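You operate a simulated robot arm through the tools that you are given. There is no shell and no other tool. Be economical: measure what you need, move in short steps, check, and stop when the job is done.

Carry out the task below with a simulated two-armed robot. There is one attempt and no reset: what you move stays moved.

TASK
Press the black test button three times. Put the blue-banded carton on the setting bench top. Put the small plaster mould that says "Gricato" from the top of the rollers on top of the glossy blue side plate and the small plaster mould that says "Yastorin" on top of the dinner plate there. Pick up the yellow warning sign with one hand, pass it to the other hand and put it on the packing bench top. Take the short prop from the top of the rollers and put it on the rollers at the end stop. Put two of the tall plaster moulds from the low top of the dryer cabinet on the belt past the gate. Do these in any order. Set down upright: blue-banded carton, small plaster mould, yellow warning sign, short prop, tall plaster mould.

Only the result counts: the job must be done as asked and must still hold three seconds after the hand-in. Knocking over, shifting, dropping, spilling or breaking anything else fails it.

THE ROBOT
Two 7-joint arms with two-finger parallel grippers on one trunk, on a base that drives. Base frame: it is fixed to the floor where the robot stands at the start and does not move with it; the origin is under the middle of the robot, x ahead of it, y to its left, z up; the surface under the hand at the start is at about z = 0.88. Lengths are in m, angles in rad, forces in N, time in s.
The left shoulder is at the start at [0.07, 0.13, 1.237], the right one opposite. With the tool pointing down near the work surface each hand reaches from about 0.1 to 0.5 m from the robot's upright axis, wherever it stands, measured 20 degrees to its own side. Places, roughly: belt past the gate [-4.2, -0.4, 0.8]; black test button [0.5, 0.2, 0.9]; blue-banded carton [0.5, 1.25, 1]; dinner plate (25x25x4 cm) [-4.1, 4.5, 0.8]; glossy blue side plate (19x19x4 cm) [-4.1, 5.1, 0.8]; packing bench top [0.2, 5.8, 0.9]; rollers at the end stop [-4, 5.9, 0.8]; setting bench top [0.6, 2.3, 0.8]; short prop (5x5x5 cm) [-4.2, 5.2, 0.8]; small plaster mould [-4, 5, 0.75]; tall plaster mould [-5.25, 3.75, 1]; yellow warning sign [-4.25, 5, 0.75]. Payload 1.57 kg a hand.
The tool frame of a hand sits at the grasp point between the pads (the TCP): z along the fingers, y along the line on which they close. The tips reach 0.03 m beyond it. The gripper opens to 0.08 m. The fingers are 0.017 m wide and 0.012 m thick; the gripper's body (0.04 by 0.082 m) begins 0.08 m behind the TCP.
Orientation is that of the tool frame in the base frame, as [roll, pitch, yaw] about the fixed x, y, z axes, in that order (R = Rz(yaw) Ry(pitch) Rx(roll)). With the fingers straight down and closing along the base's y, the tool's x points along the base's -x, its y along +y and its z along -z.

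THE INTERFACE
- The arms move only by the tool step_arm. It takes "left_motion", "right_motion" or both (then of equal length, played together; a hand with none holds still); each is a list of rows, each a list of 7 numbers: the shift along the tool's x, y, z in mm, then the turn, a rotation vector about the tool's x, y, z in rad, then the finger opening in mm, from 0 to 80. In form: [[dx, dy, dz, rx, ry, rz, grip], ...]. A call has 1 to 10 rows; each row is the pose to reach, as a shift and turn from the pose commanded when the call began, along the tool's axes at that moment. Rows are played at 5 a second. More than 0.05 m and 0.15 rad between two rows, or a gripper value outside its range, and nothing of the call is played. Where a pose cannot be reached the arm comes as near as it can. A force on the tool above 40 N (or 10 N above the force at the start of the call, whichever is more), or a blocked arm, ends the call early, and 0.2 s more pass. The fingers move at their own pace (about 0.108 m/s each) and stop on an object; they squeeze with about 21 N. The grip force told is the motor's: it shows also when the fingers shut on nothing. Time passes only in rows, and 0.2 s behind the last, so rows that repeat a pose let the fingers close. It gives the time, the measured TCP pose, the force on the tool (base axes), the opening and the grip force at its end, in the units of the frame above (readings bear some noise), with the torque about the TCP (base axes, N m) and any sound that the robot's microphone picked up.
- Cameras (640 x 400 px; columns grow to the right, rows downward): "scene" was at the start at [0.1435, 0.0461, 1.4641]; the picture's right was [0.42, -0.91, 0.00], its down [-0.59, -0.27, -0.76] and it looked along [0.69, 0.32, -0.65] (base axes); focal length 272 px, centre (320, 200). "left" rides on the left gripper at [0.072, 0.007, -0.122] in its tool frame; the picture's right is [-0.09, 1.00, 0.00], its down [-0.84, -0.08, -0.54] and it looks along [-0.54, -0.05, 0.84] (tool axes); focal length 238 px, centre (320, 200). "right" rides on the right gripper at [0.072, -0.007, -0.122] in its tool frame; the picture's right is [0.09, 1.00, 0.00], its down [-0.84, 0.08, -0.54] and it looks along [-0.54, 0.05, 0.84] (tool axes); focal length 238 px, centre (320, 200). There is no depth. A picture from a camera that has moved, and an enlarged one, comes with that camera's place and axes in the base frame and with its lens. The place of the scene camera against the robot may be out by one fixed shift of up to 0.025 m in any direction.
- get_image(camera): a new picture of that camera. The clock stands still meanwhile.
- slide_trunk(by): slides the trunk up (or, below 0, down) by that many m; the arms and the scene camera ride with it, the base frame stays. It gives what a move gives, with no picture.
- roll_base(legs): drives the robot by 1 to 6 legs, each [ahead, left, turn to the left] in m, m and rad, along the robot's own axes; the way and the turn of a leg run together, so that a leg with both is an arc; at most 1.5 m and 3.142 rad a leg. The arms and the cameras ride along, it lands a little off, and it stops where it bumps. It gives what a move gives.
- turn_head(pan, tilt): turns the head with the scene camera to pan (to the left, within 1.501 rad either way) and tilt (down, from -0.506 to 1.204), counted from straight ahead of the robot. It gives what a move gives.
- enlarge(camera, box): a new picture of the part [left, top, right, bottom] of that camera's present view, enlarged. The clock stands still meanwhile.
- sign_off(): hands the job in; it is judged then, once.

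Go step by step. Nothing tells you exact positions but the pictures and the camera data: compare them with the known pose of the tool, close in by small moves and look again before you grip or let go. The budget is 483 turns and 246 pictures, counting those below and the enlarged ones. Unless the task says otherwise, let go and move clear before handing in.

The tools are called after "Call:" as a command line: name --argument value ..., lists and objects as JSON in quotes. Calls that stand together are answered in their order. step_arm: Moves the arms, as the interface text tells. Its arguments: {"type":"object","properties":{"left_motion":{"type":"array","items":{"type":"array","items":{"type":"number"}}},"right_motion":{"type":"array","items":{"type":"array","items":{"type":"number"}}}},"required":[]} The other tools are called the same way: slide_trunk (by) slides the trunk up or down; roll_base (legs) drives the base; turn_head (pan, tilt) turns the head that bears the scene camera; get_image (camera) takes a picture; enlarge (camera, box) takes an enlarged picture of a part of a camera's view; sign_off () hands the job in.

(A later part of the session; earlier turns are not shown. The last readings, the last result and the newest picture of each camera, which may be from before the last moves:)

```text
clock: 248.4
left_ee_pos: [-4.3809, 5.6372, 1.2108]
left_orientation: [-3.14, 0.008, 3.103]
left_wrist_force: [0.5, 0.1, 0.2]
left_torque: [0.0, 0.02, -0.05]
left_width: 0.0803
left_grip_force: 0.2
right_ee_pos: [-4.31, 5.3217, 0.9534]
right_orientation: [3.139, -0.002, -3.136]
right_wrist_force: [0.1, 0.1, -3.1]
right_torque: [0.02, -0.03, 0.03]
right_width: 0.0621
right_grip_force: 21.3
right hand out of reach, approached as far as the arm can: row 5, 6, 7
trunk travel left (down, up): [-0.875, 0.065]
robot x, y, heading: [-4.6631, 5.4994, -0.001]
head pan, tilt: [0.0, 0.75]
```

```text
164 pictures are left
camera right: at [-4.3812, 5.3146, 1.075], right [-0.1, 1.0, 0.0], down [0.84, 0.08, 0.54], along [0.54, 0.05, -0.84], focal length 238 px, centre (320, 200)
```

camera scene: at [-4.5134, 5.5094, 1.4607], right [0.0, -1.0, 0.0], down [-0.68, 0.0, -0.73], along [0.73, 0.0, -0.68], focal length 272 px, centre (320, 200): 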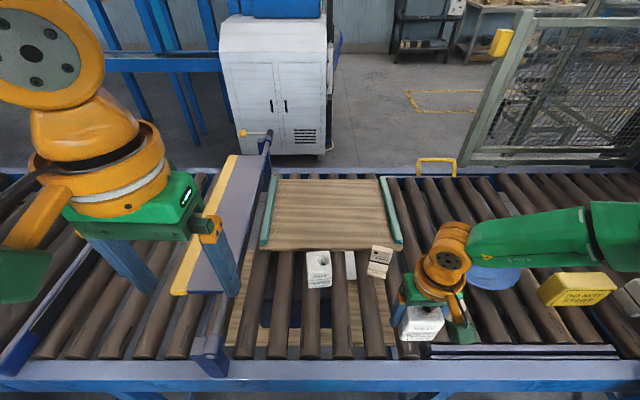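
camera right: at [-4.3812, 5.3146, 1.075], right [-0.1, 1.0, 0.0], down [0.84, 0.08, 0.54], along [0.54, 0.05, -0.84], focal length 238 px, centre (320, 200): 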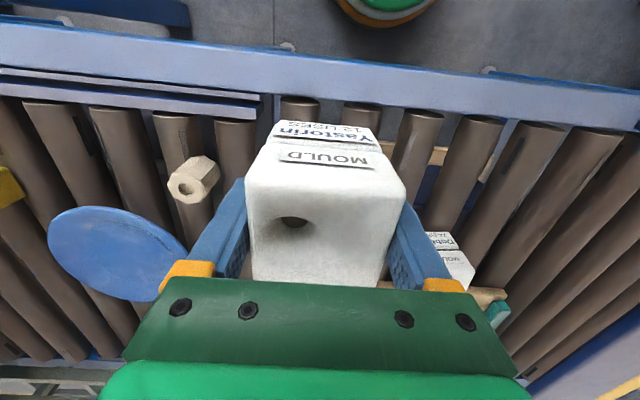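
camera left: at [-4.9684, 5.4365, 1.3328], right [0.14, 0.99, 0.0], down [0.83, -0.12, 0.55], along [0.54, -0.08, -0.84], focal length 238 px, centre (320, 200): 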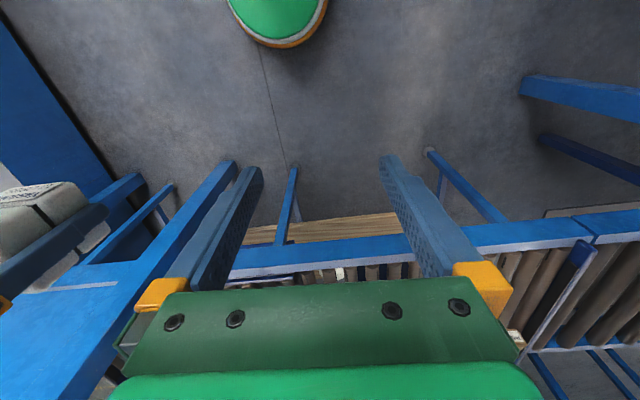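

The arm is limited downwards; I raise the hand, draw the left hand back, lower the trunk 0.2, and try again.

Call:
step_arm --right_motion '[[0, 0, -40, 0, 0, 0, 45], [0, 10, -80, 0, 0, 0, 45], [-10, 20, -120, 0, 0, 0, 45], [-20, 35, -150, 0, 0, 0, 45]]' --left_motion '[[30, 0, -10, 0, 0, 0, 80], [70, 0, -30, 0, 0, 0, 80], [110, 0, -50, 0, 0, 0, 80], [140, 0, -50, 0, 0, 0, 80]]'

Call:
slide_trunk --by -0.2

Call:
get_image --camera "right"

```text
clock: 249.4
left_ee_pos: [-4.5209, 5.6456, 1.2614]
left_orientation: [-3.136, 0.006, 3.104]
left_wrist_force: [0.0, -0.9, 0.5]
left_torque: [-0.05, 0.01, 0.0]
left_width: 0.08
left_grip_force: 0.0
right_ee_pos: [-4.2869, 5.3605, 1.1005]
right_orientation: [-3.14, -0.004, -3.136]
right_wrist_force: [-0.5, 0.5, -3.3]
right_torque: [-0.04, -0.03, 0.0]
right_width: 0.0616
right_grip_force: 20.9
trunk travel left (down, up): [-0.875, 0.065]
robot x, y, heading: [-4.6662, 5.4968, -0.002]
head pan, tilt: [0.0, 0.75]
```

```text
clock: 251.6
left_ee_pos: [-4.5215, 5.6444, 1.0612]
left_orientation: [-3.138, 0.008, 3.103]
left_wrist_force: [0.7, 1.1, -0.9]
left_torque: [0.02, 0.0, 0.01]
left_width: 0.0799
left_grip_force: 0.1
right_ee_pos: [-4.2895, 5.3579, 0.9006]
right_orientation: [-3.141, -0.003, -3.135]
right_wrist_force: [0.3, -0.2, -2.7]
right_torque: [-0.03, 0.0, 0.02]
right_width: 0.0621
right_grip_force: 21.1
trunk travel left (down, up): [-0.675, 0.265]
robot x, y, heading: [-4.6632, 5.502, 0.002]
head pan, tilt: [0.0, 0.75]
```

```text
163 pictures are left
camera right: at [-4.3607, 5.3509, 1.0227], right [-0.1, 1.0, 0.0], down [0.84, 0.08, 0.54], along [0.54, 0.05, -0.84], focal length 238 px, centre (320, 200)
```

right: 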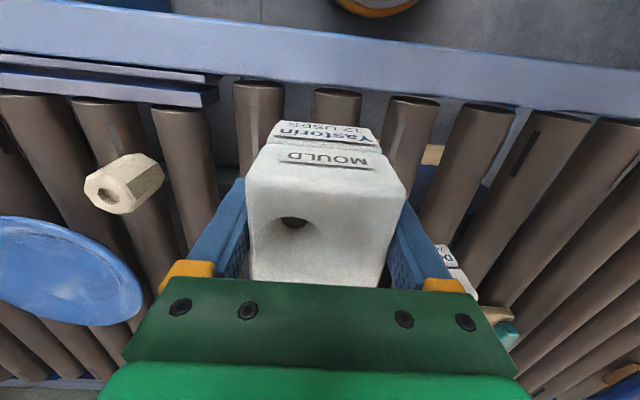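

The rollers here lie at y≈5.30, 5.37, 5.44; I centre the mould over the gap at y≈5.404 and lower to contact.

Call:
step_arm --right_motion '[[0, 23, 0, 0, 0, 0, 45], [0, 46, 0, 0, 0, 0, 45], [0, 46, 30, 0, 0, 0, 45], [0, 46, 50, 0, 0, 0, 45], [0, 46, 60, 0, 0, 0, 45], [0, 46, 66, 0, 0, 0, 45], [0, 46, 70, 0, 0, 0, 45]]'

Call:
enlarge --camera "scene" --box '[300, 220, 480, 350]'

```text
clock: 253.2
left_ee_pos: [-4.521, 5.6429, 1.0629]
left_orientation: [-3.14, 0.009, 3.104]
left_wrist_force: [0.0, 0.5, 1.3]
left_torque: [-0.02, -0.01, 0.01]
left_width: 0.0801
left_grip_force: 0.0
right_ee_pos: [-4.3063, 5.3785, 0.8396]
right_orientation: [3.139, 0.001, -3.136]
right_wrist_force: [-0.4, 0.2, -3.1]
right_torque: [0.01, 0.05, 0.01]
right_width: 0.0618
right_grip_force: 21.3
right hand out of reach, approached as far as the arm can: row 1, 2, 3, 4, 5, 6, 7
trunk travel left (down, up): [-0.675, 0.265]
robot x, y, heading: [-4.6639, 5.5, -0.001]
head pan, tilt: [0.0, 0.75]
```

```text
3.08 times, centred on (390, 285) of scene
camera zoom: at [-4.5138, 5.51, 1.2607], right [0.0, -1.0, 0.0], down [-0.68, 0.0, -0.73], along [0.73, 0.0, -0.68], focal length 836 px, centre (105, -62)
```

zoom: 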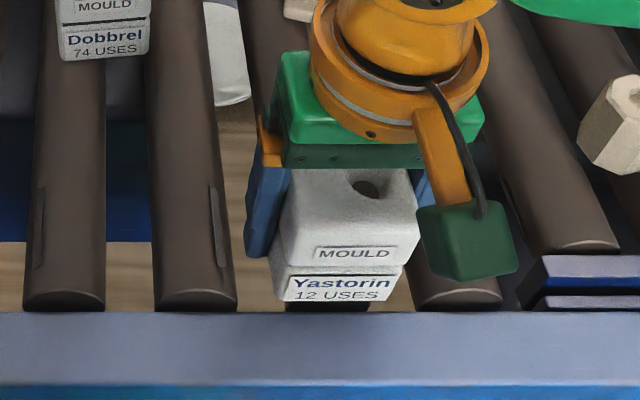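

It sits above a roller crown; I raise slightly and let the base shift 0.026 to the left so it comes over the gap.

Call:
step_arm --right_motion '[[0, 0, -30, 0, 0, 0, 45]]'

Call:
roll_base --legs '[[0, 0.028, 0]]'

Call:
step_arm --right_motion '[[0, 0, 20, 0, 0, 0, 45], [0, 0, 30, 0, 0, 0, 45], [0, 0, 35, 0, 0, 0, 45]]'

Call:
enlarge --camera "scene" --box '[300, 220, 480, 350]'

```text
clock: 253.6
left_ee_pos: [-4.5224, 5.6438, 1.0616]
left_orientation: [-3.138, 0.009, 3.104]
left_wrist_force: [0.1, 0.2, 0.2]
left_torque: [0.01, 0.02, -0.01]
left_width: 0.0799
left_grip_force: 0.0
right_ee_pos: [-4.3094, 5.3798, 0.8706]
right_orientation: [-3.141, -0.001, -3.137]
right_wrist_force: [0.0, -0.5, -3.6]
right_torque: [0.03, -0.05, 0.03]
right_width: 0.0621
right_grip_force: 20.6
trunk travel left (down, up): [-0.675, 0.265]
robot x, y, heading: [-4.6644, 5.5012, 0.001]
head pan, tilt: [0.0, 0.75]
```

```text
clock: 254.4
left_ee_pos: [-4.5206, 5.6673, 1.0624]
left_orientation: [3.141, 0.008, 3.103]
left_wrist_force: [-0.3, -0.3, -0.6]
left_torque: [0.02, -0.02, -0.02]
left_width: 0.0799
left_grip_force: 0.0
right_ee_pos: [-4.3078, 5.4041, 0.8701]
right_orientation: [3.138, -0.001, -3.137]
right_wrist_force: [0.1, -0.4, -2.9]
right_torque: [0.01, -0.01, 0.03]
right_width: 0.0617
right_grip_force: 20.8
trunk travel left (down, up): [-0.675, 0.265]
robot x, y, heading: [-4.6618, 5.5239, -0.003]
head pan, tilt: [0.0, 0.75]
```

```text
clock: 255.2
left_ee_pos: [-4.5219, 5.672, 1.061]
left_orientation: [-3.136, 0.008, 3.105]
left_wrist_force: [0.3, -0.1, 0.0]
left_torque: [-0.04, -0.02, 0.02]
left_width: 0.0799
left_grip_force: 0.0
right_ee_pos: [-4.3078, 5.4059, 0.8373]
right_orientation: [3.141, 0.0, -3.137]
right_wrist_force: [-1.5, -0.1, -2.9]
right_torque: [-0.01, -0.01, 0.01]
right_width: 0.0616
right_grip_force: 20.4
trunk travel left (down, up): [-0.675, 0.265]
robot x, y, heading: [-4.6649, 5.5301, 0.001]
head pan, tilt: [0.0, 0.75]
```

```text
3.08 times, centred on (390, 285) of scene
camera zoom: at [-4.5139, 5.5382, 1.2607], right [0.0, -1.0, 0.0], down [-0.68, 0.0, -0.73], along [0.73, 0.0, -0.68], focal length 836 px, centre (105, -62)
```

zoom: 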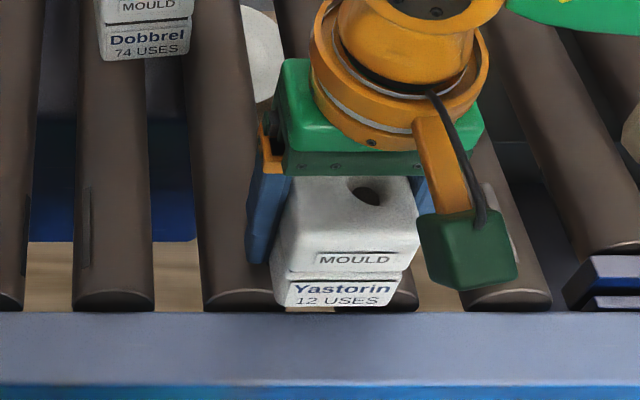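

Still 18 mm off the gap centre; one more shift.

Call:
step_arm --right_motion '[[0, 0, -15, 0, 0, 0, 45]]'

Call:
roll_base --legs '[[0, 0.018, 0]]'

Call:
step_arm --right_motion '[[0, 0, 15, 0, 0, 0, 45], [0, 0, 20, 0, 0, 0, 45], [0, 0, 23, 0, 0, 0, 45], [0, 0, 26, 0, 0, 0, 45], [0, 0, 29, 0, 0, 0, 45], [0, 0, 32, 0, 0, 0, 45], [0, 0, 35, 0, 0, 0, 45]]'

Call:
enlarge --camera "scene" --box '[300, 220, 480, 350]'

```text
clock: 255.6
left_ee_pos: [-4.5229, 5.6723, 1.0613]
left_orientation: [-3.139, 0.008, 3.104]
left_wrist_force: [0.0, -0.2, -0.2]
left_torque: [0.04, 0.0, 0.02]
left_width: 0.0801
left_grip_force: 0.0
right_ee_pos: [-4.3094, 5.4058, 0.8505]
right_orientation: [-3.141, -0.002, -3.136]
right_wrist_force: [0.3, 0.8, -3.0]
right_torque: [0.01, 0.02, -0.04]
right_width: 0.0618
right_grip_force: 21.0
trunk travel left (down, up): [-0.675, 0.265]
robot x, y, heading: [-4.6635, 5.5259, 0.003]
head pan, tilt: [0.0, 0.75]
```

```text
clock: 256.4
left_ee_pos: [-4.5215, 5.6868, 1.0608]
left_orientation: [-3.139, 0.008, 3.103]
left_wrist_force: [0.8, -0.3, 0.5]
left_torque: [0.0, 0.01, -0.05]
left_width: 0.0799
left_grip_force: 0.0
right_ee_pos: [-4.307, 5.4221, 0.8499]
right_orientation: [3.139, -0.002, -3.136]
right_wrist_force: [-0.2, -0.1, -3.1]
right_torque: [0.04, 0.0, 0.03]
right_width: 0.0618
right_grip_force: 21.7
trunk travel left (down, up): [-0.675, 0.265]
robot x, y, heading: [-4.6637, 5.5456, -0.003]
head pan, tilt: [0.0, 0.75]
```

```text
clock: 257.5
left_ee_pos: [-4.5246, 5.6911, 1.0614]
left_orientation: [-3.135, 0.012, 3.102]
left_wrist_force: [0.1, -0.7, 0.2]
left_torque: [-0.01, 0.03, 0.0]
left_width: 0.0799
left_grip_force: 0.1
right_ee_pos: [-4.3106, 5.4214, 0.8282]
right_orientation: [3.139, 0.017, -3.137]
right_wrist_force: [0.0, -1.1, 18.8]
right_torque: [-0.65, 0.3, 0.02]
right_width: 0.0617
right_grip_force: 21.2
right hand out of reach, approached as far as the arm can: row 4, 5
trunk travel left (down, up): [-0.675, 0.265]
robot x, y, heading: [-4.6594, 5.5445, 0.004]
head pan, tilt: [0.0, 0.75]
stopped in row 5 (right hand): the force on the tool passed its limit at 46 N (the readings are from after the stop); the commanded pose is now the measured one
```

```text
3.08 times, centred on (390, 285) of scene
camera zoom: at [-4.5183, 5.557, 1.2613], right [0.0, -1.0, 0.0], down [-0.68, 0.0, -0.73], along [0.73, 0.0, -0.68], focal length 836 px, centre (105, -62)
```

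zoom: 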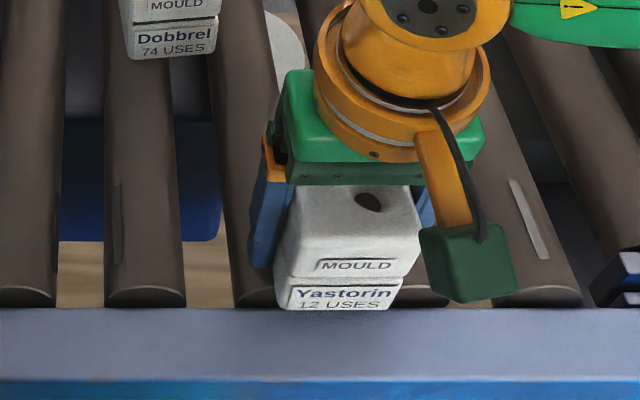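

It touches down at z≈0.828 over the gap, but near the rail. I lift 6 mm, move 12 mm further in, lower gently and check.

Call:
step_arm --right_motion '[[0, 0, -8, 0, 0, 0, 45], [-12, 0, -8, 0, 0, 0, 45], [-12, 0, -4, 0, 0, 0, 45], [-12, 0, -1, 0, 0, 0, 45], [-12, 0, 0, 0, 0, 0, 45]]'

Call:
enlarge --camera "scene" --box '[300, 220, 480, 350]'

```text
clock: 258.7
left_ee_pos: [-4.5216, 5.6906, 1.0615]
left_orientation: [-3.139, 0.007, 3.102]
left_wrist_force: [0.0, -1.0, 0.7]
left_torque: [-0.01, -0.02, 0.0]
left_width: 0.08
left_grip_force: 0.1
right_ee_pos: [-4.2978, 5.4169, 0.83]
right_orientation: [3.138, 0.011, -3.138]
right_wrist_force: [0.3, 0.5, -2.3]
right_torque: [-0.01, 0.03, -0.01]
right_width: 0.0618
right_grip_force: 21.0
right hand out of reach, approached as far as the arm can: row 2, 3, 4, 5
trunk travel left (down, up): [-0.675, 0.265]
robot x, y, heading: [-4.6651, 5.5468, -0.001]
head pan, tilt: [0.0, 0.75]
```

```text
3.08 times, centred on (390, 285) of scene
camera zoom: at [-4.5137, 5.5557, 1.2607], right [0.0, -1.0, 0.0], down [-0.68, 0.0, -0.73], along [0.73, 0.0, -0.68], focal length 836 px, centre (105, -62)
```

zoom: 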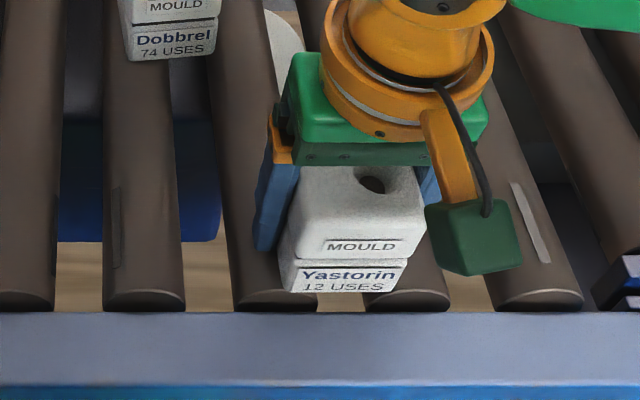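

Now centred over the gap and clear of the rail. I lower a touch more and open.

Call:
step_arm --right_motion '[[0, 0, 2, 0, 0, 0, 45], [0, 0, 4, 0, 0, 0, 45]]'

```text
clock: 259.4
left_ee_pos: [-4.5248, 5.6914, 1.0615]
left_orientation: [-3.136, 0.011, 3.104]
left_wrist_force: [0.2, -0.7, 0.7]
left_torque: [0.02, -0.05, 0.0]
left_width: 0.0799
left_grip_force: 0.0
right_ee_pos: [-4.2982, 5.4171, 0.8305]
right_orientation: [3.139, 0.026, -3.134]
right_wrist_force: [0.9, 0.0, 15.8]
right_torque: [-0.61, 0.5, 0.03]
right_width: 0.0618
right_grip_force: 20.8
trunk travel left (down, up): [-0.675, 0.265]
robot x, y, heading: [-4.6616, 5.5473, 0.002]
head pan, tilt: [0.0, 0.75]
stopped in row 2 (right hand): the force on the tool passed its limit at 42 N (the readings are from after the stop); the commanded pose is now the measured one
```

Contact. I ease 1 mm, open, and lift away.

Call:
step_arm --right_motion '[[0, 0, -1, 0, 0, 0, 45], [0, 0, -1, 0, 0, 0, 55], [0, 0, -1, 0, 0, 0, 66], [0, 0, -1, 0, 0, 0, 76], [0, 0, -1, 0, 0, 0, 76]]'

Call:
step_arm --right_motion '[[0, 0, -20, 0, 0, 0, 78], [0, 0, -60, 0, 0, 0, 78], [0, 0, -100, 0, 0, 0, 78], [0, 0, -140, 0, 0, 0, 78], [20, 0, -180, 0, 0, 0, 78]]'

Call:
get_image --camera "scene"

```text
clock: 260.6
left_ee_pos: [-4.5228, 5.6894, 1.0625]
left_orientation: [-3.136, 0.01, 3.104]
left_wrist_force: [0.2, -0.5, 0.2]
left_torque: [0.0, 0.0, 0.01]
left_width: 0.0802
left_grip_force: 0.0
right_ee_pos: [-4.298, 5.4184, 0.8312]
right_orientation: [3.139, 0.019, -3.134]
right_wrist_force: [-0.8, 2.7, 5.0]
right_torque: [-0.12, 0.06, -0.05]
right_width: 0.0737
right_grip_force: 0.0
trunk travel left (down, up): [-0.675, 0.265]
robot x, y, heading: [-4.6637, 5.5457, 0.005]
head pan, tilt: [0.0, 0.75]
```

```text
clock: 261.9
left_ee_pos: [-4.5235, 5.6898, 1.0616]
left_orientation: [-3.138, 0.011, 3.104]
left_wrist_force: [-1.4, 0.2, -0.4]
left_torque: [-0.02, -0.07, -0.02]
left_width: 0.0804
left_grip_force: 0.0
right_ee_pos: [-4.3232, 5.4153, 1.0097]
right_orientation: [3.136, 0.022, -3.135]
right_wrist_force: [-0.4, -0.4, -0.8]
right_torque: [0.04, 0.0, 0.0]
right_width: 0.078
right_grip_force: 0.0
trunk travel left (down, up): [-0.675, 0.265]
robot x, y, heading: [-4.6652, 5.5443, 0.003]
head pan, tilt: [0.0, 0.75]
```

```text
158 pictures are left
camera scene: at [-4.516, 5.5561, 1.261], right [0.0, -1.0, 0.0], down [-0.68, 0.0, -0.73], along [0.73, 0.0, -0.68], focal length 272 px, centre (320, 200)
```

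scene: 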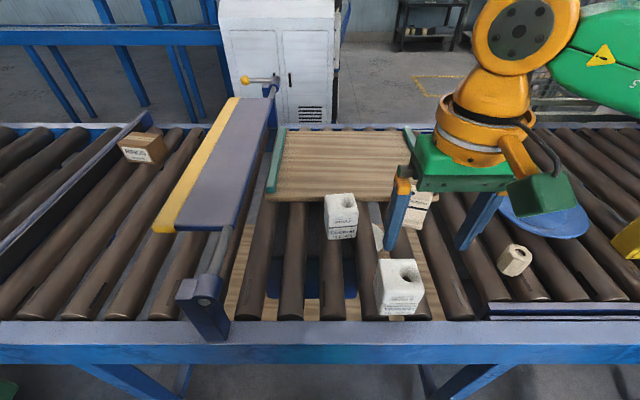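

The mould stands upright on the rollers. The end stop is the slanted dark board at the left end, beyond the plank arm; the prop goes on the rollers before it. I raise the trunk a little, turn to face −y and use the left hand, whose elbow then hangs over the conveyor.

Call:
slide_trunk --by 0.1

Call:
roll_base --legs '[[-0.05, 0, 0], [0, 0, -1.575]]'

Call:
turn_head --pan 0.6 --tilt 0.75

Call:
get_image --camera "scene"

```text
clock: 263.2
left_ee_pos: [-4.5216, 5.6893, 1.1619]
left_orientation: [-3.14, 0.008, 3.104]
left_wrist_force: [-0.2, 0.3, -0.1]
left_torque: [0.0, -0.01, 0.0]
left_width: 0.0801
left_grip_force: 0.1
right_ee_pos: [-4.3222, 5.4148, 1.1085]
right_orientation: [3.135, 0.018, -3.136]
right_wrist_force: [-0.5, -0.2, -0.6]
right_torque: [0.02, 0.02, 0.0]
right_width: 0.0779
right_grip_force: 0.2
trunk travel left (down, up): [-0.775, 0.165]
robot x, y, heading: [-4.6639, 5.5453, 0.003]
head pan, tilt: [0.0, 0.75]
```

```text
clock: 268.0
left_ee_pos: [-4.5719, 5.4006, 1.1621]
left_orientation: [-3.139, 0.008, 1.512]
left_wrist_force: [-0.3, 0.1, -0.2]
left_torque: [0.0, 0.01, 0.0]
left_width: 0.08
left_grip_force: 0.1
right_ee_pos: [-4.8504, 5.2068, 1.1067]
right_orientation: [3.137, 0.018, 1.556]
right_wrist_force: [0.9, -0.5, 0.4]
right_torque: [-0.02, 0.02, -0.02]
right_width: 0.0781
right_grip_force: 0.0
trunk travel left (down, up): [-0.775, 0.165]
robot x, y, heading: [-4.7133, 5.5473, -1.591]
head pan, tilt: [0.0, 0.75]
```

```text
clock: 269.0
left_ee_pos: [-4.5731, 5.4009, 1.1617]
left_orientation: [-3.139, 0.009, 1.511]
left_wrist_force: [0.3, 0.0, 0.5]
left_torque: [0.03, -0.02, 0.01]
left_width: 0.0801
left_grip_force: 0.1
right_ee_pos: [-4.8513, 5.2059, 1.1076]
right_orientation: [3.135, 0.021, 1.557]
right_wrist_force: [0.7, 0.4, 0.3]
right_torque: [0.01, 0.02, 0.01]
right_width: 0.078
right_grip_force: 0.0
trunk travel left (down, up): [-0.775, 0.165]
robot x, y, heading: [-4.7158, 5.5418, -1.593]
head pan, tilt: [0.6, 0.75]
```

```text
157 pictures are left
camera scene: at [-4.6533, 5.4364, 1.3608], right [-0.84, -0.55, 0.0], down [-0.37, 0.57, -0.73], along [0.4, -0.61, -0.68], focal length 272 px, centre (320, 200)
```

scene: 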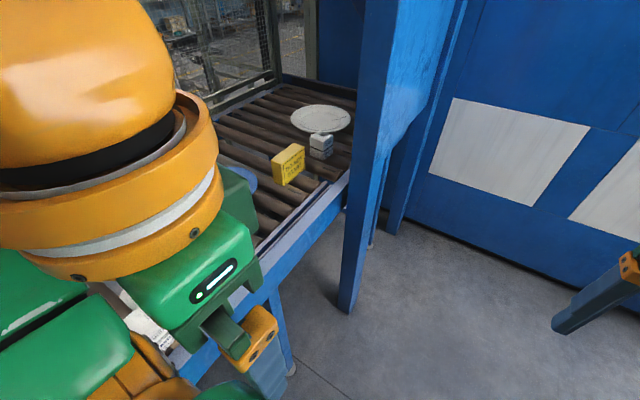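

I come closer alongside and swing the left hand out over the prop.

Call:
roll_base --legs '[[0.135, 0.145, 0.02]]'

Call:
step_arm --left_motion '[[-15, 35, 0, 0, 0, 0, 80], [-30, 70, 0, 0, 0, 0, 80], [-45, 105, 0, 0, 0, 0, 80], [-60, 140, 0, 0, 0, 0, 80]]'

Call:
get_image --camera "left"

Call:
get_image --camera "scene"

```text
clock: 270.6
left_ee_pos: [-4.4259, 5.268, 1.1624]
left_orientation: [-3.139, 0.012, 1.535]
left_wrist_force: [-0.8, 0.3, 0.4]
left_torque: [-0.02, 0.01, 0.03]
left_width: 0.08
left_grip_force: 0.0
right_ee_pos: [-4.7006, 5.0674, 1.1087]
right_orientation: [3.134, 0.022, 1.579]
right_wrist_force: [-0.1, 0.3, 0.2]
right_torque: [0.0, -0.03, 0.02]
right_width: 0.0777
right_grip_force: 0.1
trunk travel left (down, up): [-0.775, 0.165]
robot x, y, heading: [-4.5673, 5.4055, -1.568]
head pan, tilt: [0.6, 0.75]
```

```text
clock: 271.6
left_ee_pos: [-4.2847, 5.2018, 1.1624]
left_orientation: [-3.135, 0.009, 1.535]
left_wrist_force: [-0.6, 0.8, 0.0]
left_torque: [0.03, 0.02, -0.03]
left_width: 0.08
left_grip_force: 0.1
right_ee_pos: [-4.6971, 5.066, 1.108]
right_orientation: [3.138, 0.018, 1.58]
right_wrist_force: [0.4, 0.3, 0.2]
right_torque: [-0.01, 0.0, 0.02]
right_width: 0.078
right_grip_force: 0.1
trunk travel left (down, up): [-0.775, 0.165]
robot x, y, heading: [-4.5696, 5.4087, -1.572]
head pan, tilt: [0.6, 0.75]
```

```text
156 pictures are left
camera left: at [-4.2752, 5.2745, 1.2832], right [0.99, -0.13, 0.0], down [-0.1, -0.83, 0.55], along [-0.07, -0.55, -0.84], focal length 238 px, centre (320, 200)
```

left: 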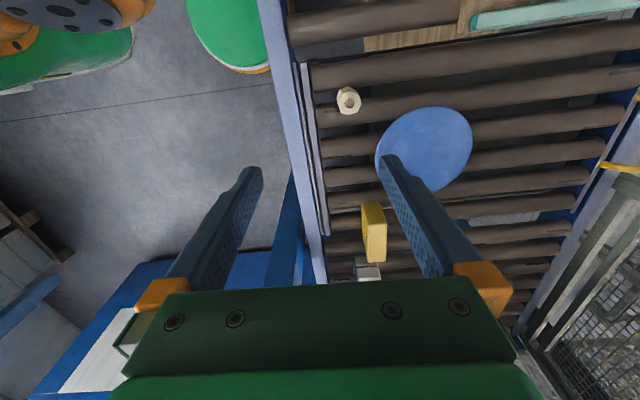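

```text
155 pictures are left
camera scene: at [-4.5042, 5.2999, 1.3607], right [-0.82, -0.57, 0.0], down [-0.39, 0.56, -0.73], along [0.41, -0.6, -0.68], focal length 272 px, centre (320, 200)
```

scene: 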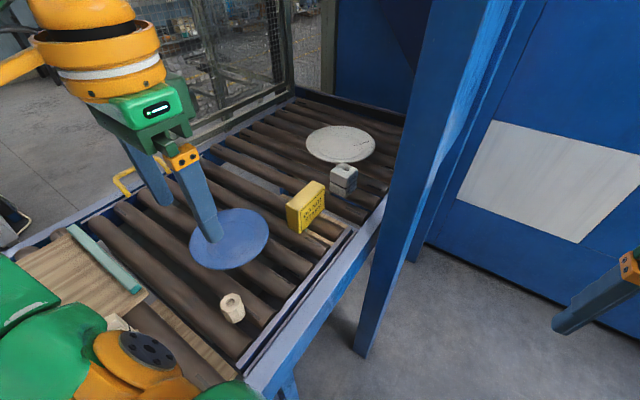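

Now everything is well in view: prop ≈[−4.237,5.187], blue plate ≈[−4.087,5.064]. I go over the prop and lower partway.

Call:
step_arm --left_motion '[[-6, 25, 30, 0, 0, 0, 80], [-13, 48, 65, 0, 0, 0, 80], [-13, 48, 110, 0, 0, 0, 80], [-13, 48, 155, 0, 0, 0, 80], [-13, 48, 200, 0, 0, 0, 80], [-13, 48, 230, 0, 0, 0, 80]]'

Call:
get_image --camera "left"

```text
clock: 273.0
left_ee_pos: [-4.2401, 5.1851, 0.9331]
left_orientation: [-3.136, 0.01, 1.535]
left_wrist_force: [0.6, -0.5, 0.4]
left_torque: [0.01, 0.01, 0.01]
left_width: 0.08
left_grip_force: 0.1
right_ee_pos: [-4.6974, 5.0662, 1.1065]
right_orientation: [3.136, 0.018, 1.579]
right_wrist_force: [1.1, 0.6, -0.2]
right_torque: [-0.01, -0.01, 0.01]
right_width: 0.0781
right_grip_force: 0.0
trunk travel left (down, up): [-0.775, 0.165]
robot x, y, heading: [-4.5694, 5.4064, -1.571]
head pan, tilt: [0.6, 0.75]
```

```text
154 pictures are left
camera left: at [-4.2308, 5.2583, 1.0551], right [0.99, -0.13, 0.0], down [-0.11, -0.83, 0.55], along [-0.07, -0.55, -0.84], focal length 238 px, centre (320, 200)
```

left: 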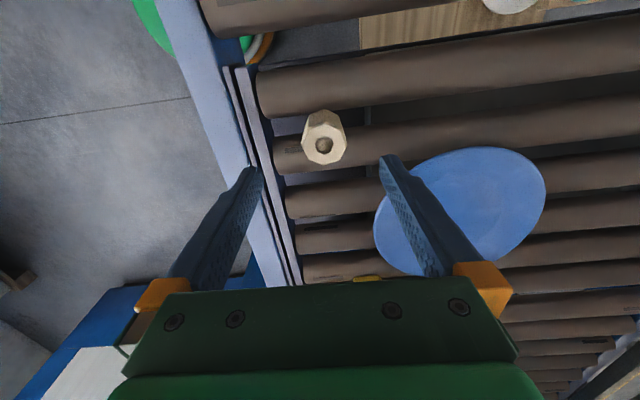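

Well centred. I descend to z≈0.832 and close on the prop.

Call:
step_arm --left_motion '[[0, 0, 40, 0, 0, 0, 80], [0, 0, 75, 0, 0, 0, 80], [0, 0, 95, 0, 0, 0, 80], [0, 0, 101, 0, 0, 0, 80], [0, 0, 101, 0, 0, 0, 60], [0, 0, 101, 0, 0, 0, 40], [0, 0, 101, 0, 0, 0, 30], [0, 0, 101, 0, 0, 0, 30]]'

Call:
get_image --camera "left"

```text
clock: 274.8
left_ee_pos: [-4.238, 5.1826, 0.8318]
left_orientation: [-3.139, 0.008, 1.534]
left_wrist_force: [-0.4, -0.7, -0.3]
left_torque: [0.01, 0.0, 0.0]
left_width: 0.041
left_grip_force: 20.9
right_ee_pos: [-4.6974, 5.0664, 1.1081]
right_orientation: [3.137, 0.019, 1.58]
right_wrist_force: [-0.1, -0.4, -0.7]
right_torque: [-0.01, 0.01, -0.04]
right_width: 0.0781
right_grip_force: 0.2
trunk travel left (down, up): [-0.775, 0.165]
robot x, y, heading: [-4.5676, 5.4051, -1.57]
head pan, tilt: [0.6, 0.75]
```

```text
153 pictures are left
camera left: at [-4.2293, 5.2559, 0.9532], right [0.99, -0.13, 0.0], down [-0.1, -0.83, 0.55], along [-0.07, -0.55, -0.83], focal length 238 px, centre (320, 200)
```

left: 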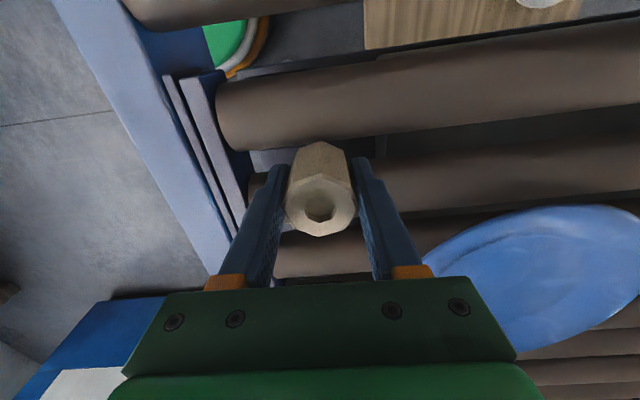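

Gripped. I lift, back away a bit from the conveyor, turn to face +x and drive to y≈5.75 for the end stop.

Call:
step_arm --left_motion '[[0, 0, -20, 0, 0, 0, 30], [0, 0, -65, 0, 0, 0, 30], [0, 0, -110, 0, 0, 0, 30], [0, 0, -155, 0, 0, 0, 30], [0, 0, -200, 0, 0, 0, 30], [0, 0, -245, 0, 0, 0, 30], [10, -40, -270, 0, 0, 0, 30], [20, -80, -290, 0, 0, 0, 30], [20, -120, -310, 0, 0, 0, 30]]'

Call:
roll_base --legs '[[0, -0.3, 0], [0, 0, 1.57], [0, 0.3, 0]]'

Call:
turn_head --pan 0.5 --tilt 0.6

Call:
get_image --camera "scene"

```text
clock: 276.8
left_ee_pos: [-4.3589, 5.2109, 1.1406]
left_orientation: [-3.139, 0.008, 1.537]
left_wrist_force: [-0.2, -0.5, -0.6]
left_torque: [0.02, -0.06, -0.03]
left_width: 0.0403
left_grip_force: 20.9
right_ee_pos: [-4.7004, 5.0651, 1.1077]
right_orientation: [3.135, 0.021, 1.58]
right_wrist_force: [-0.8, 0.4, 0.2]
right_torque: [0.04, -0.03, 0.02]
right_width: 0.0779
right_grip_force: 0.1
trunk travel left (down, up): [-0.775, 0.165]
robot x, y, heading: [-4.5723, 5.4092, -1.571]
head pan, tilt: [0.6, 0.75]
```

```text
clock: 284.2
left_ee_pos: [-4.6641, 5.9103, 1.1417]
left_orientation: [-3.139, 0.009, 3.086]
left_wrist_force: [0.3, 0.2, -0.9]
left_torque: [0.01, -0.01, 0.0]
left_width: 0.0385
left_grip_force: 20.8
right_ee_pos: [-4.5243, 5.5691, 1.1065]
right_orientation: [3.134, 0.018, 3.133]
right_wrist_force: [0.4, -0.5, -0.2]
right_torque: [0.0, -0.03, -0.02]
right_width: 0.0781
right_grip_force: 0.0
trunk travel left (down, up): [-0.775, 0.165]
robot x, y, heading: [-4.8658, 5.706, -0.014]
head pan, tilt: [0.6, 0.75]
```

```text
clock: 284.9
left_ee_pos: [-4.6632, 5.9114, 1.1419]
left_orientation: [-3.138, 0.008, 3.088]
left_wrist_force: [-0.4, 0.1, -0.9]
left_torque: [-0.03, 0.04, -0.01]
left_width: 0.0386
left_grip_force: 20.5
right_ee_pos: [-4.5246, 5.5704, 1.1075]
right_orientation: [3.136, 0.02, 3.134]
right_wrist_force: [1.0, 0.4, 0.5]
right_torque: [0.0, 0.01, 0.01]
right_width: 0.0778
right_grip_force: 0.0
trunk travel left (down, up): [-0.775, 0.165]
robot x, y, heading: [-4.8633, 5.7082, -0.012]
head pan, tilt: [0.499, 0.6]
```

```text
152 pictures are left
camera scene: at [-4.719, 5.7566, 1.3736], right [0.47, -0.89, 0.0], down [-0.5, -0.26, -0.82], along [0.73, 0.38, -0.57], focal length 272 px, centre (320, 200)
```

scene: 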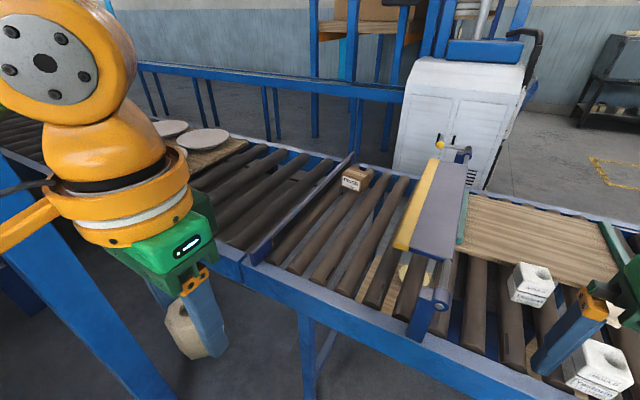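

The fingers' opening changed a little; I look at the prop in the left hand.

Call:
get_image --camera "left"

Call:
enlarge --camera "scene" --box '[130, 240, 270, 380]'

```text
151 pictures are left
camera left: at [-4.7371, 5.9241, 1.2632], right [0.15, 0.99, 0.0], down [0.83, -0.12, 0.55], along [0.54, -0.08, -0.84], focal length 238 px, centre (320, 200)
```

left: 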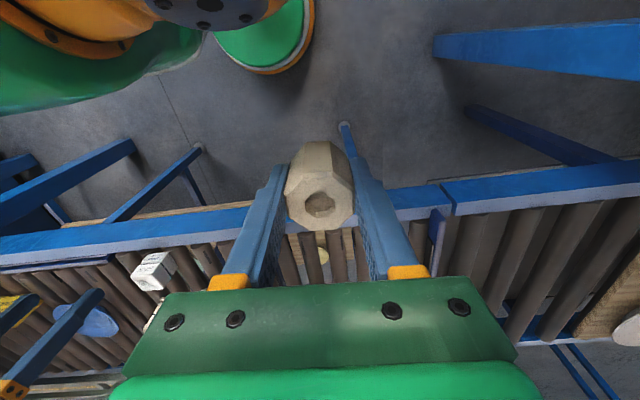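

```text
2.86 times, centred on (200, 310) of scene
camera zoom: at [-4.719, 5.7566, 1.3736], right [0.47, -0.89, 0.0], down [-0.5, -0.26, -0.82], along [0.73, 0.38, -0.57], focal length 776 px, centre (663, -114)
```

zoom: 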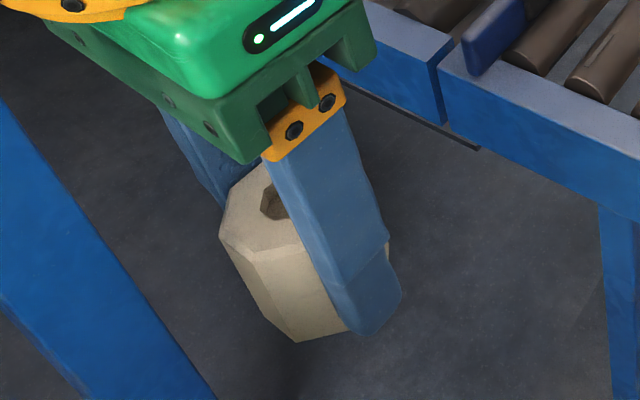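

It only turned to sit flat in the fingers. The end stop board is at y≈6.12; I drive to axis ≈[−4.605,5.85] and bring the prop over the rollers.

Call:
roll_base --legs '[[0.255, 0.145, 0.012]]'

Call:
step_arm --left_motion '[[-40, 0, 0, 0, 0, 0, 30], [-80, 0, 20, 0, 0, 0, 30], [-120, -5, 40, 0, 0, 0, 30], [-150, -10, 80, 0, 0, 0, 30], [-170, -10, 120, 0, 0, 0, 30]]'

Call:
get_image --camera "left"

Call:
get_image --camera "scene"

```text
clock: 286.9
left_ee_pos: [-4.4132, 6.0519, 1.142]
left_orientation: [-3.138, 0.011, 3.097]
left_wrist_force: [-1.0, -0.1, -1.2]
left_torque: [0.03, 0.0, -0.01]
left_width: 0.0386
left_grip_force: 21.1
right_ee_pos: [-4.2695, 5.7112, 1.1087]
right_orientation: [3.135, 0.02, 3.141]
right_wrist_force: [-0.1, 0.1, -1.0]
right_torque: [0.01, -0.05, 0.04]
right_width: 0.0779
right_grip_force: 0.1
trunk travel left (down, up): [-0.775, 0.165]
robot x, y, heading: [-4.6097, 5.8412, -0.009]
head pan, tilt: [0.499, 0.6]
```

```text
refused: row 4 steps farther than a row can; nothing moved
```

```text
149 pictures are left
camera left: at [-4.4869, 6.063, 1.2636], right [0.14, 0.99, 0.0], down [0.83, -0.11, 0.55], along [0.55, -0.08, -0.83], focal length 238 px, centre (320, 200)
```

left: 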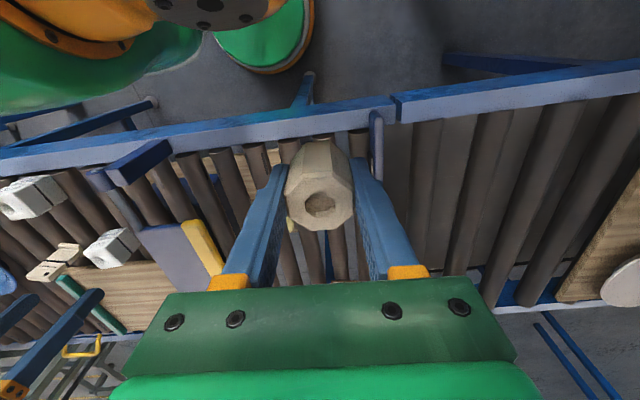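

```text
148 pictures are left
camera scene: at [-4.4673, 5.8954, 1.3739], right [0.47, -0.88, 0.0], down [-0.5, -0.27, -0.83], along [0.73, 0.39, -0.56], focal length 272 px, centre (320, 200)
```

scene: 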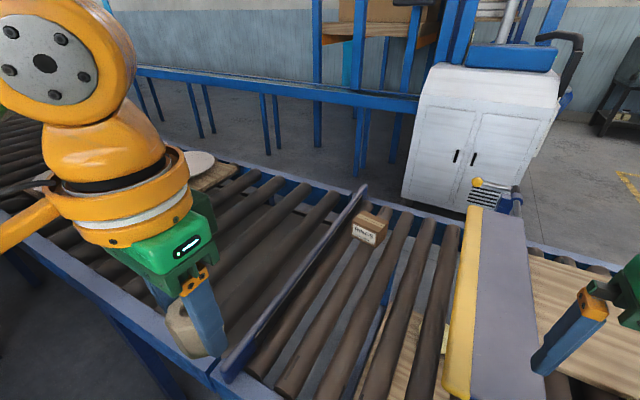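

I enlarge the roller area at the end stop to find the gaps between rollers.

Call:
enlarge --camera "scene" --box '[210, 180, 490, 400]'

```text
1.82 times, centred on (350, 290) of scene
camera zoom: at [-4.4673, 5.8954, 1.3739], right [0.47, -0.88, 0.0], down [-0.5, -0.27, -0.83], along [0.73, 0.39, -0.56], focal length 494 px, centre (266, 36)
```

zoom: 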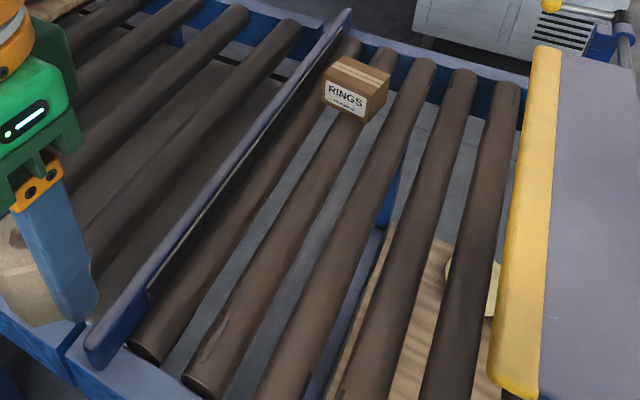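

The gap before the second roller from the stop is near y≈6.0. I bring the prop above [−4.22,6.006] and lower to check.

Call:
step_arm --left_motion '[[-45, -9, 0, 0, 0, 0, 30], [-90, -18, 0, 0, 0, 0, 30], [-135, -27, 15, 0, 0, 0, 30], [-175, -37, 30, 0, 0, 0, 30], [-195, -37, 65, 0, 0, 0, 30], [-195, -37, 110, 0, 0, 0, 30], [-195, -37, 150, 0, 0, 0, 30], [-195, -37, 190, 0, 0, 0, 30]]'

Call:
get_image --camera "left"

Call:
get_image --camera "scene"

```text
clock: 288.8
left_ee_pos: [-4.2135, 6.0066, 0.9517]
left_orientation: [-3.137, 0.01, 3.098]
left_wrist_force: [-0.1, 0.1, -0.8]
left_torque: [-0.02, 0.02, 0.0]
left_width: 0.0387
left_grip_force: 21.2
right_ee_pos: [-4.2678, 5.7136, 1.1074]
right_orientation: [3.136, 0.016, -3.141]
right_wrist_force: [-0.2, 0.4, 0.5]
right_torque: [0.01, -0.01, -0.01]
right_width: 0.0778
right_grip_force: 0.1
trunk travel left (down, up): [-0.775, 0.165]
robot x, y, heading: [-4.6082, 5.8453, -0.002]
head pan, tilt: [0.499, 0.6]
```

```text
146 pictures are left
camera left: at [-4.2873, 6.0177, 1.0741], right [0.14, 0.99, 0.0], down [0.83, -0.11, 0.55], along [0.54, -0.08, -0.84], focal length 238 px, centre (320, 200)
```

left: 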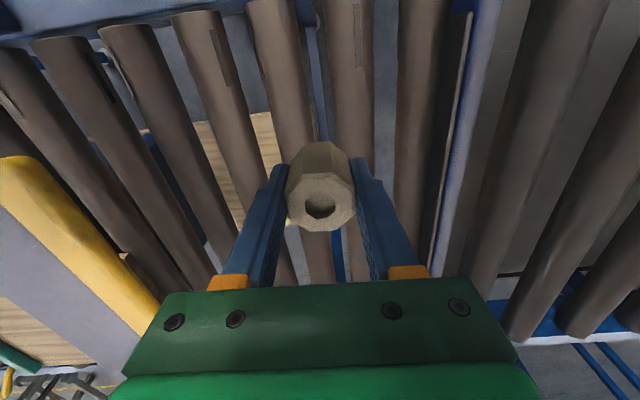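

```text
145 pictures are left
camera scene: at [-4.4639, 5.8967, 1.3735], right [0.47, -0.88, 0.0], down [-0.5, -0.27, -0.82], along [0.73, 0.39, -0.57], focal length 272 px, centre (320, 200)
```

scene: 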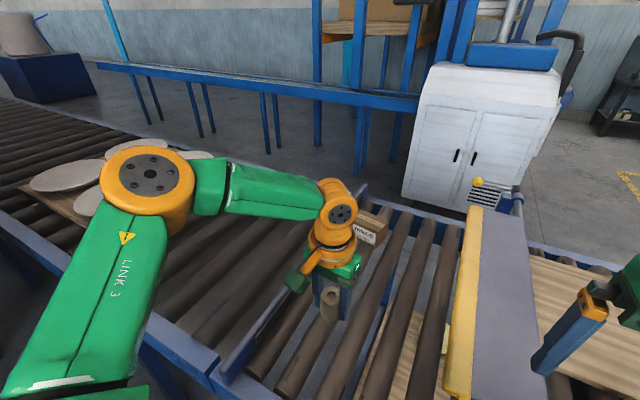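

The prop is right over the gap (y≈6.008). I lower it gently.

Call:
step_arm --left_motion '[[0, 0, 40, 0, 0, 0, 30], [0, 0, 80, 0, 0, 0, 30], [0, 0, 100, 0, 0, 0, 30], [0, 0, 110, 0, 0, 0, 30], [0, 0, 114, 0, 0, 0, 30], [0, 0, 117, 0, 0, 0, 30]]'

Call:
enlarge --camera "scene" --box '[260, 210, 420, 340]'

```text
clock: 290.1
left_ee_pos: [-4.2358, 6.0239, 0.8628]
left_orientation: [-3.137, 0.01, 3.098]
left_wrist_force: [0.2, -0.5, -1.3]
left_torque: [0.04, 0.01, -0.01]
left_width: 0.0383
left_grip_force: 21.0
left hand out of reach, approached as far as the arm can: row 2, 3, 4, 5, 6
right_ee_pos: [-4.2691, 5.7129, 1.107]
right_orientation: [3.137, 0.02, -3.141]
right_wrist_force: [0.5, 0.2, -0.5]
right_torque: [-0.01, 0.0, -0.01]
right_width: 0.0777
right_grip_force: 0.2
trunk travel left (down, up): [-0.775, 0.165]
robot x, y, heading: [-4.6104, 5.8395, -0.006]
head pan, tilt: [0.499, 0.6]
```

```text
3.08 times, centred on (340, 275) of scene
camera zoom: at [-4.4652, 5.8965, 1.3736], right [0.47, -0.88, 0.0], down [-0.5, -0.27, -0.82], along [0.73, 0.39, -0.57], focal length 836 px, centre (258, -31)
```

zoom: 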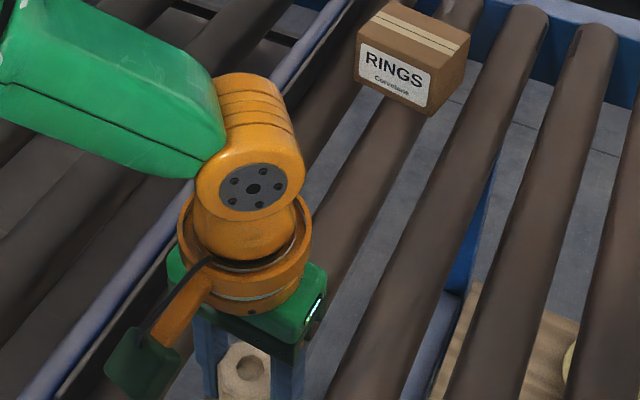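

Out of downward reach; I raise both hands, lower the trunk 0.12 and try again.

Call:
step_arm --left_motion '[[0, 0, -40, 0, 0, 0, 30], [0, 0, -80, 0, 0, 0, 30], [-22, -17, -110, 0, 0, 0, 30]]' --right_motion '[[20, 0, -40, 0, 0, 0, 78], [50, 0, -75, 0, 0, 0, 78], [80, 0, -110, 0, 0, 0, 78]]'

Call:
slide_trunk --by -0.12

Call:
get_image --camera "left"

```text
clock: 290.9
left_ee_pos: [-4.2125, 6.0066, 0.9742]
left_orientation: [-3.139, 0.011, 3.096]
left_wrist_force: [0.0, -0.4, -1.0]
left_torque: [0.05, 0.01, 0.01]
left_width: 0.0386
left_grip_force: 20.7
right_ee_pos: [-4.3566, 5.7049, 1.2069]
right_orientation: [3.133, 0.02, -3.141]
right_wrist_force: [0.0, -0.9, -0.2]
right_torque: [0.01, 0.01, -0.01]
right_width: 0.078
right_grip_force: 0.1
right hand out of reach, approached as far as the arm can: row 2, 3
trunk travel left (down, up): [-0.775, 0.165]
robot x, y, heading: [-4.6106, 5.8438, -0.005]
head pan, tilt: [0.499, 0.6]
```

```text
clock: 292.4
left_ee_pos: [-4.2128, 6.0073, 0.8528]
left_orientation: [-3.137, 0.008, 3.098]
left_wrist_force: [-0.4, 0.0, -0.9]
left_torque: [0.03, 0.0, 0.01]
left_width: 0.0385
left_grip_force: 20.8
right_ee_pos: [-4.3548, 5.7055, 1.0859]
right_orientation: [3.135, 0.02, 3.141]
right_wrist_force: [0.6, -0.2, 0.0]
right_torque: [0.02, -0.02, 0.02]
right_width: 0.0783
right_grip_force: 0.1
trunk travel left (down, up): [-0.655, 0.285]
robot x, y, heading: [-4.6124, 5.8436, -0.006]
head pan, tilt: [0.499, 0.6]
```

```text
143 pictures are left
camera left: at [-4.286, 6.018, 0.9753], right [0.14, 0.99, 0.0], down [0.83, -0.11, 0.55], along [0.54, -0.08, -0.84], focal length 238 px, centre (320, 200)
```

left: 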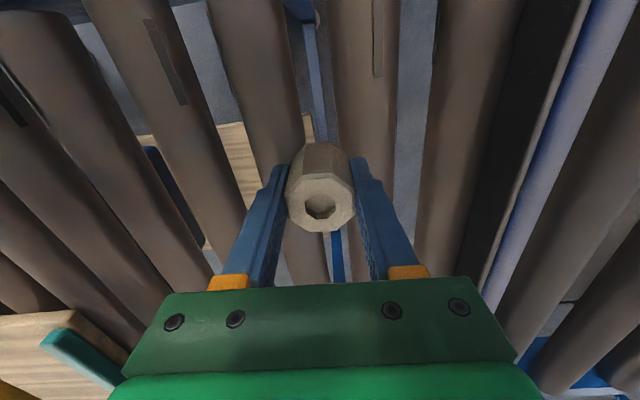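

Centred over the gap. I lower the last 2 cm to contact.

Call:
step_arm --left_motion '[[0, 0, 8, 0, 0, 0, 30], [0, 0, 14, 0, 0, 0, 30], [0, 0, 18, 0, 0, 0, 30], [0, 0, 21, 0, 0, 0, 30], [0, 0, 23, 0, 0, 0, 30]]'

```text
clock: 293.6
left_ee_pos: [-4.2136, 6.0068, 0.8336]
left_orientation: [-3.139, 0.013, 3.097]
left_wrist_force: [1.1, 1.3, 16.5]
left_torque: [0.15, -0.04, -0.01]
left_width: 0.0384
left_grip_force: 21.4
right_ee_pos: [-4.3573, 5.7047, 1.0876]
right_orientation: [3.134, 0.021, 3.141]
right_wrist_force: [-0.1, 0.6, 0.3]
right_torque: [-0.02, -0.02, -0.02]
right_width: 0.0781
right_grip_force: 0.0
trunk travel left (down, up): [-0.655, 0.285]
robot x, y, heading: [-4.6087, 5.8443, -0.005]
head pan, tilt: [0.499, 0.6]
```

Contact at z≈0.833 (as at pick). I ease, open slowly and lift.

Call:
step_arm --left_motion '[[0, 0, -2, 0, 0, 0, 30], [0, 0, -2, 0, 0, 0, 45], [0, 0, -2, 0, 0, 0, 60], [0, 0, -2, 0, 0, 0, 70], [0, 0, -2, 0, 0, 0, 70], [0, 0, -30, 0, 0, 0, 75], [0, 0, -75, 0, 0, 0, 80], [0, 0, -120, 0, 0, 0, 80], [0, 0, -160, 0, 0, 0, 80]]'

Call:
get_image --camera "left"

Call:
get_image --camera "scene"

```text
clock: 295.6
left_ee_pos: [-4.22, 6.0123, 0.9866]
left_orientation: [-3.133, 0.01, 3.108]
left_wrist_force: [-0.1, -0.6, 0.0]
left_torque: [-0.02, -0.02, 0.02]
left_width: 0.0797
left_grip_force: 0.0
left hand out of reach, approached as far as the arm can: row 9
right_ee_pos: [-4.3544, 5.7058, 1.0871]
right_orientation: [3.134, 0.02, 3.141]
right_wrist_force: [0.0, 0.6, 0.0]
right_torque: [-0.01, 0.01, -0.01]
right_width: 0.0782
right_grip_force: 0.1
trunk travel left (down, up): [-0.655, 0.285]
robot x, y, heading: [-4.6118, 5.8419, -0.002]
head pan, tilt: [0.499, 0.6]
```

```text
142 pictures are left
camera left: at [-4.2935, 6.0227, 1.1088], right [0.13, 0.99, -0.01], down [0.83, -0.1, 0.55], along [0.55, -0.08, -0.83], focal length 238 px, centre (320, 200)
```

left: 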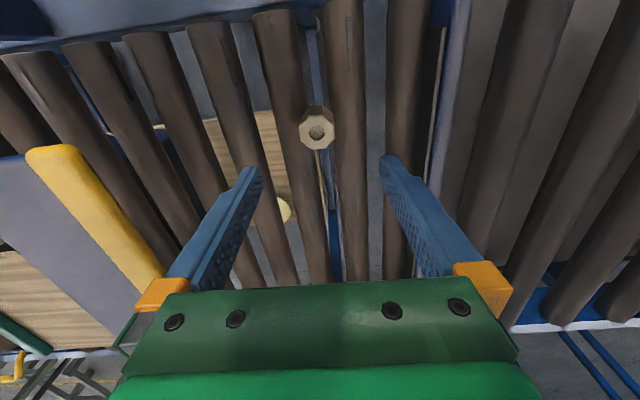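

```text
141 pictures are left
camera scene: at [-4.4652, 5.8967, 1.2536], right [0.47, -0.88, 0.0], down [-0.5, -0.27, -0.82], along [0.73, 0.39, -0.57], focal length 272 px, centre (320, 200)
```

scene: 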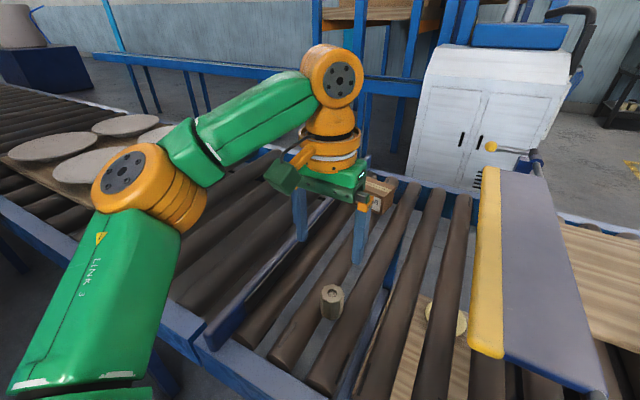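

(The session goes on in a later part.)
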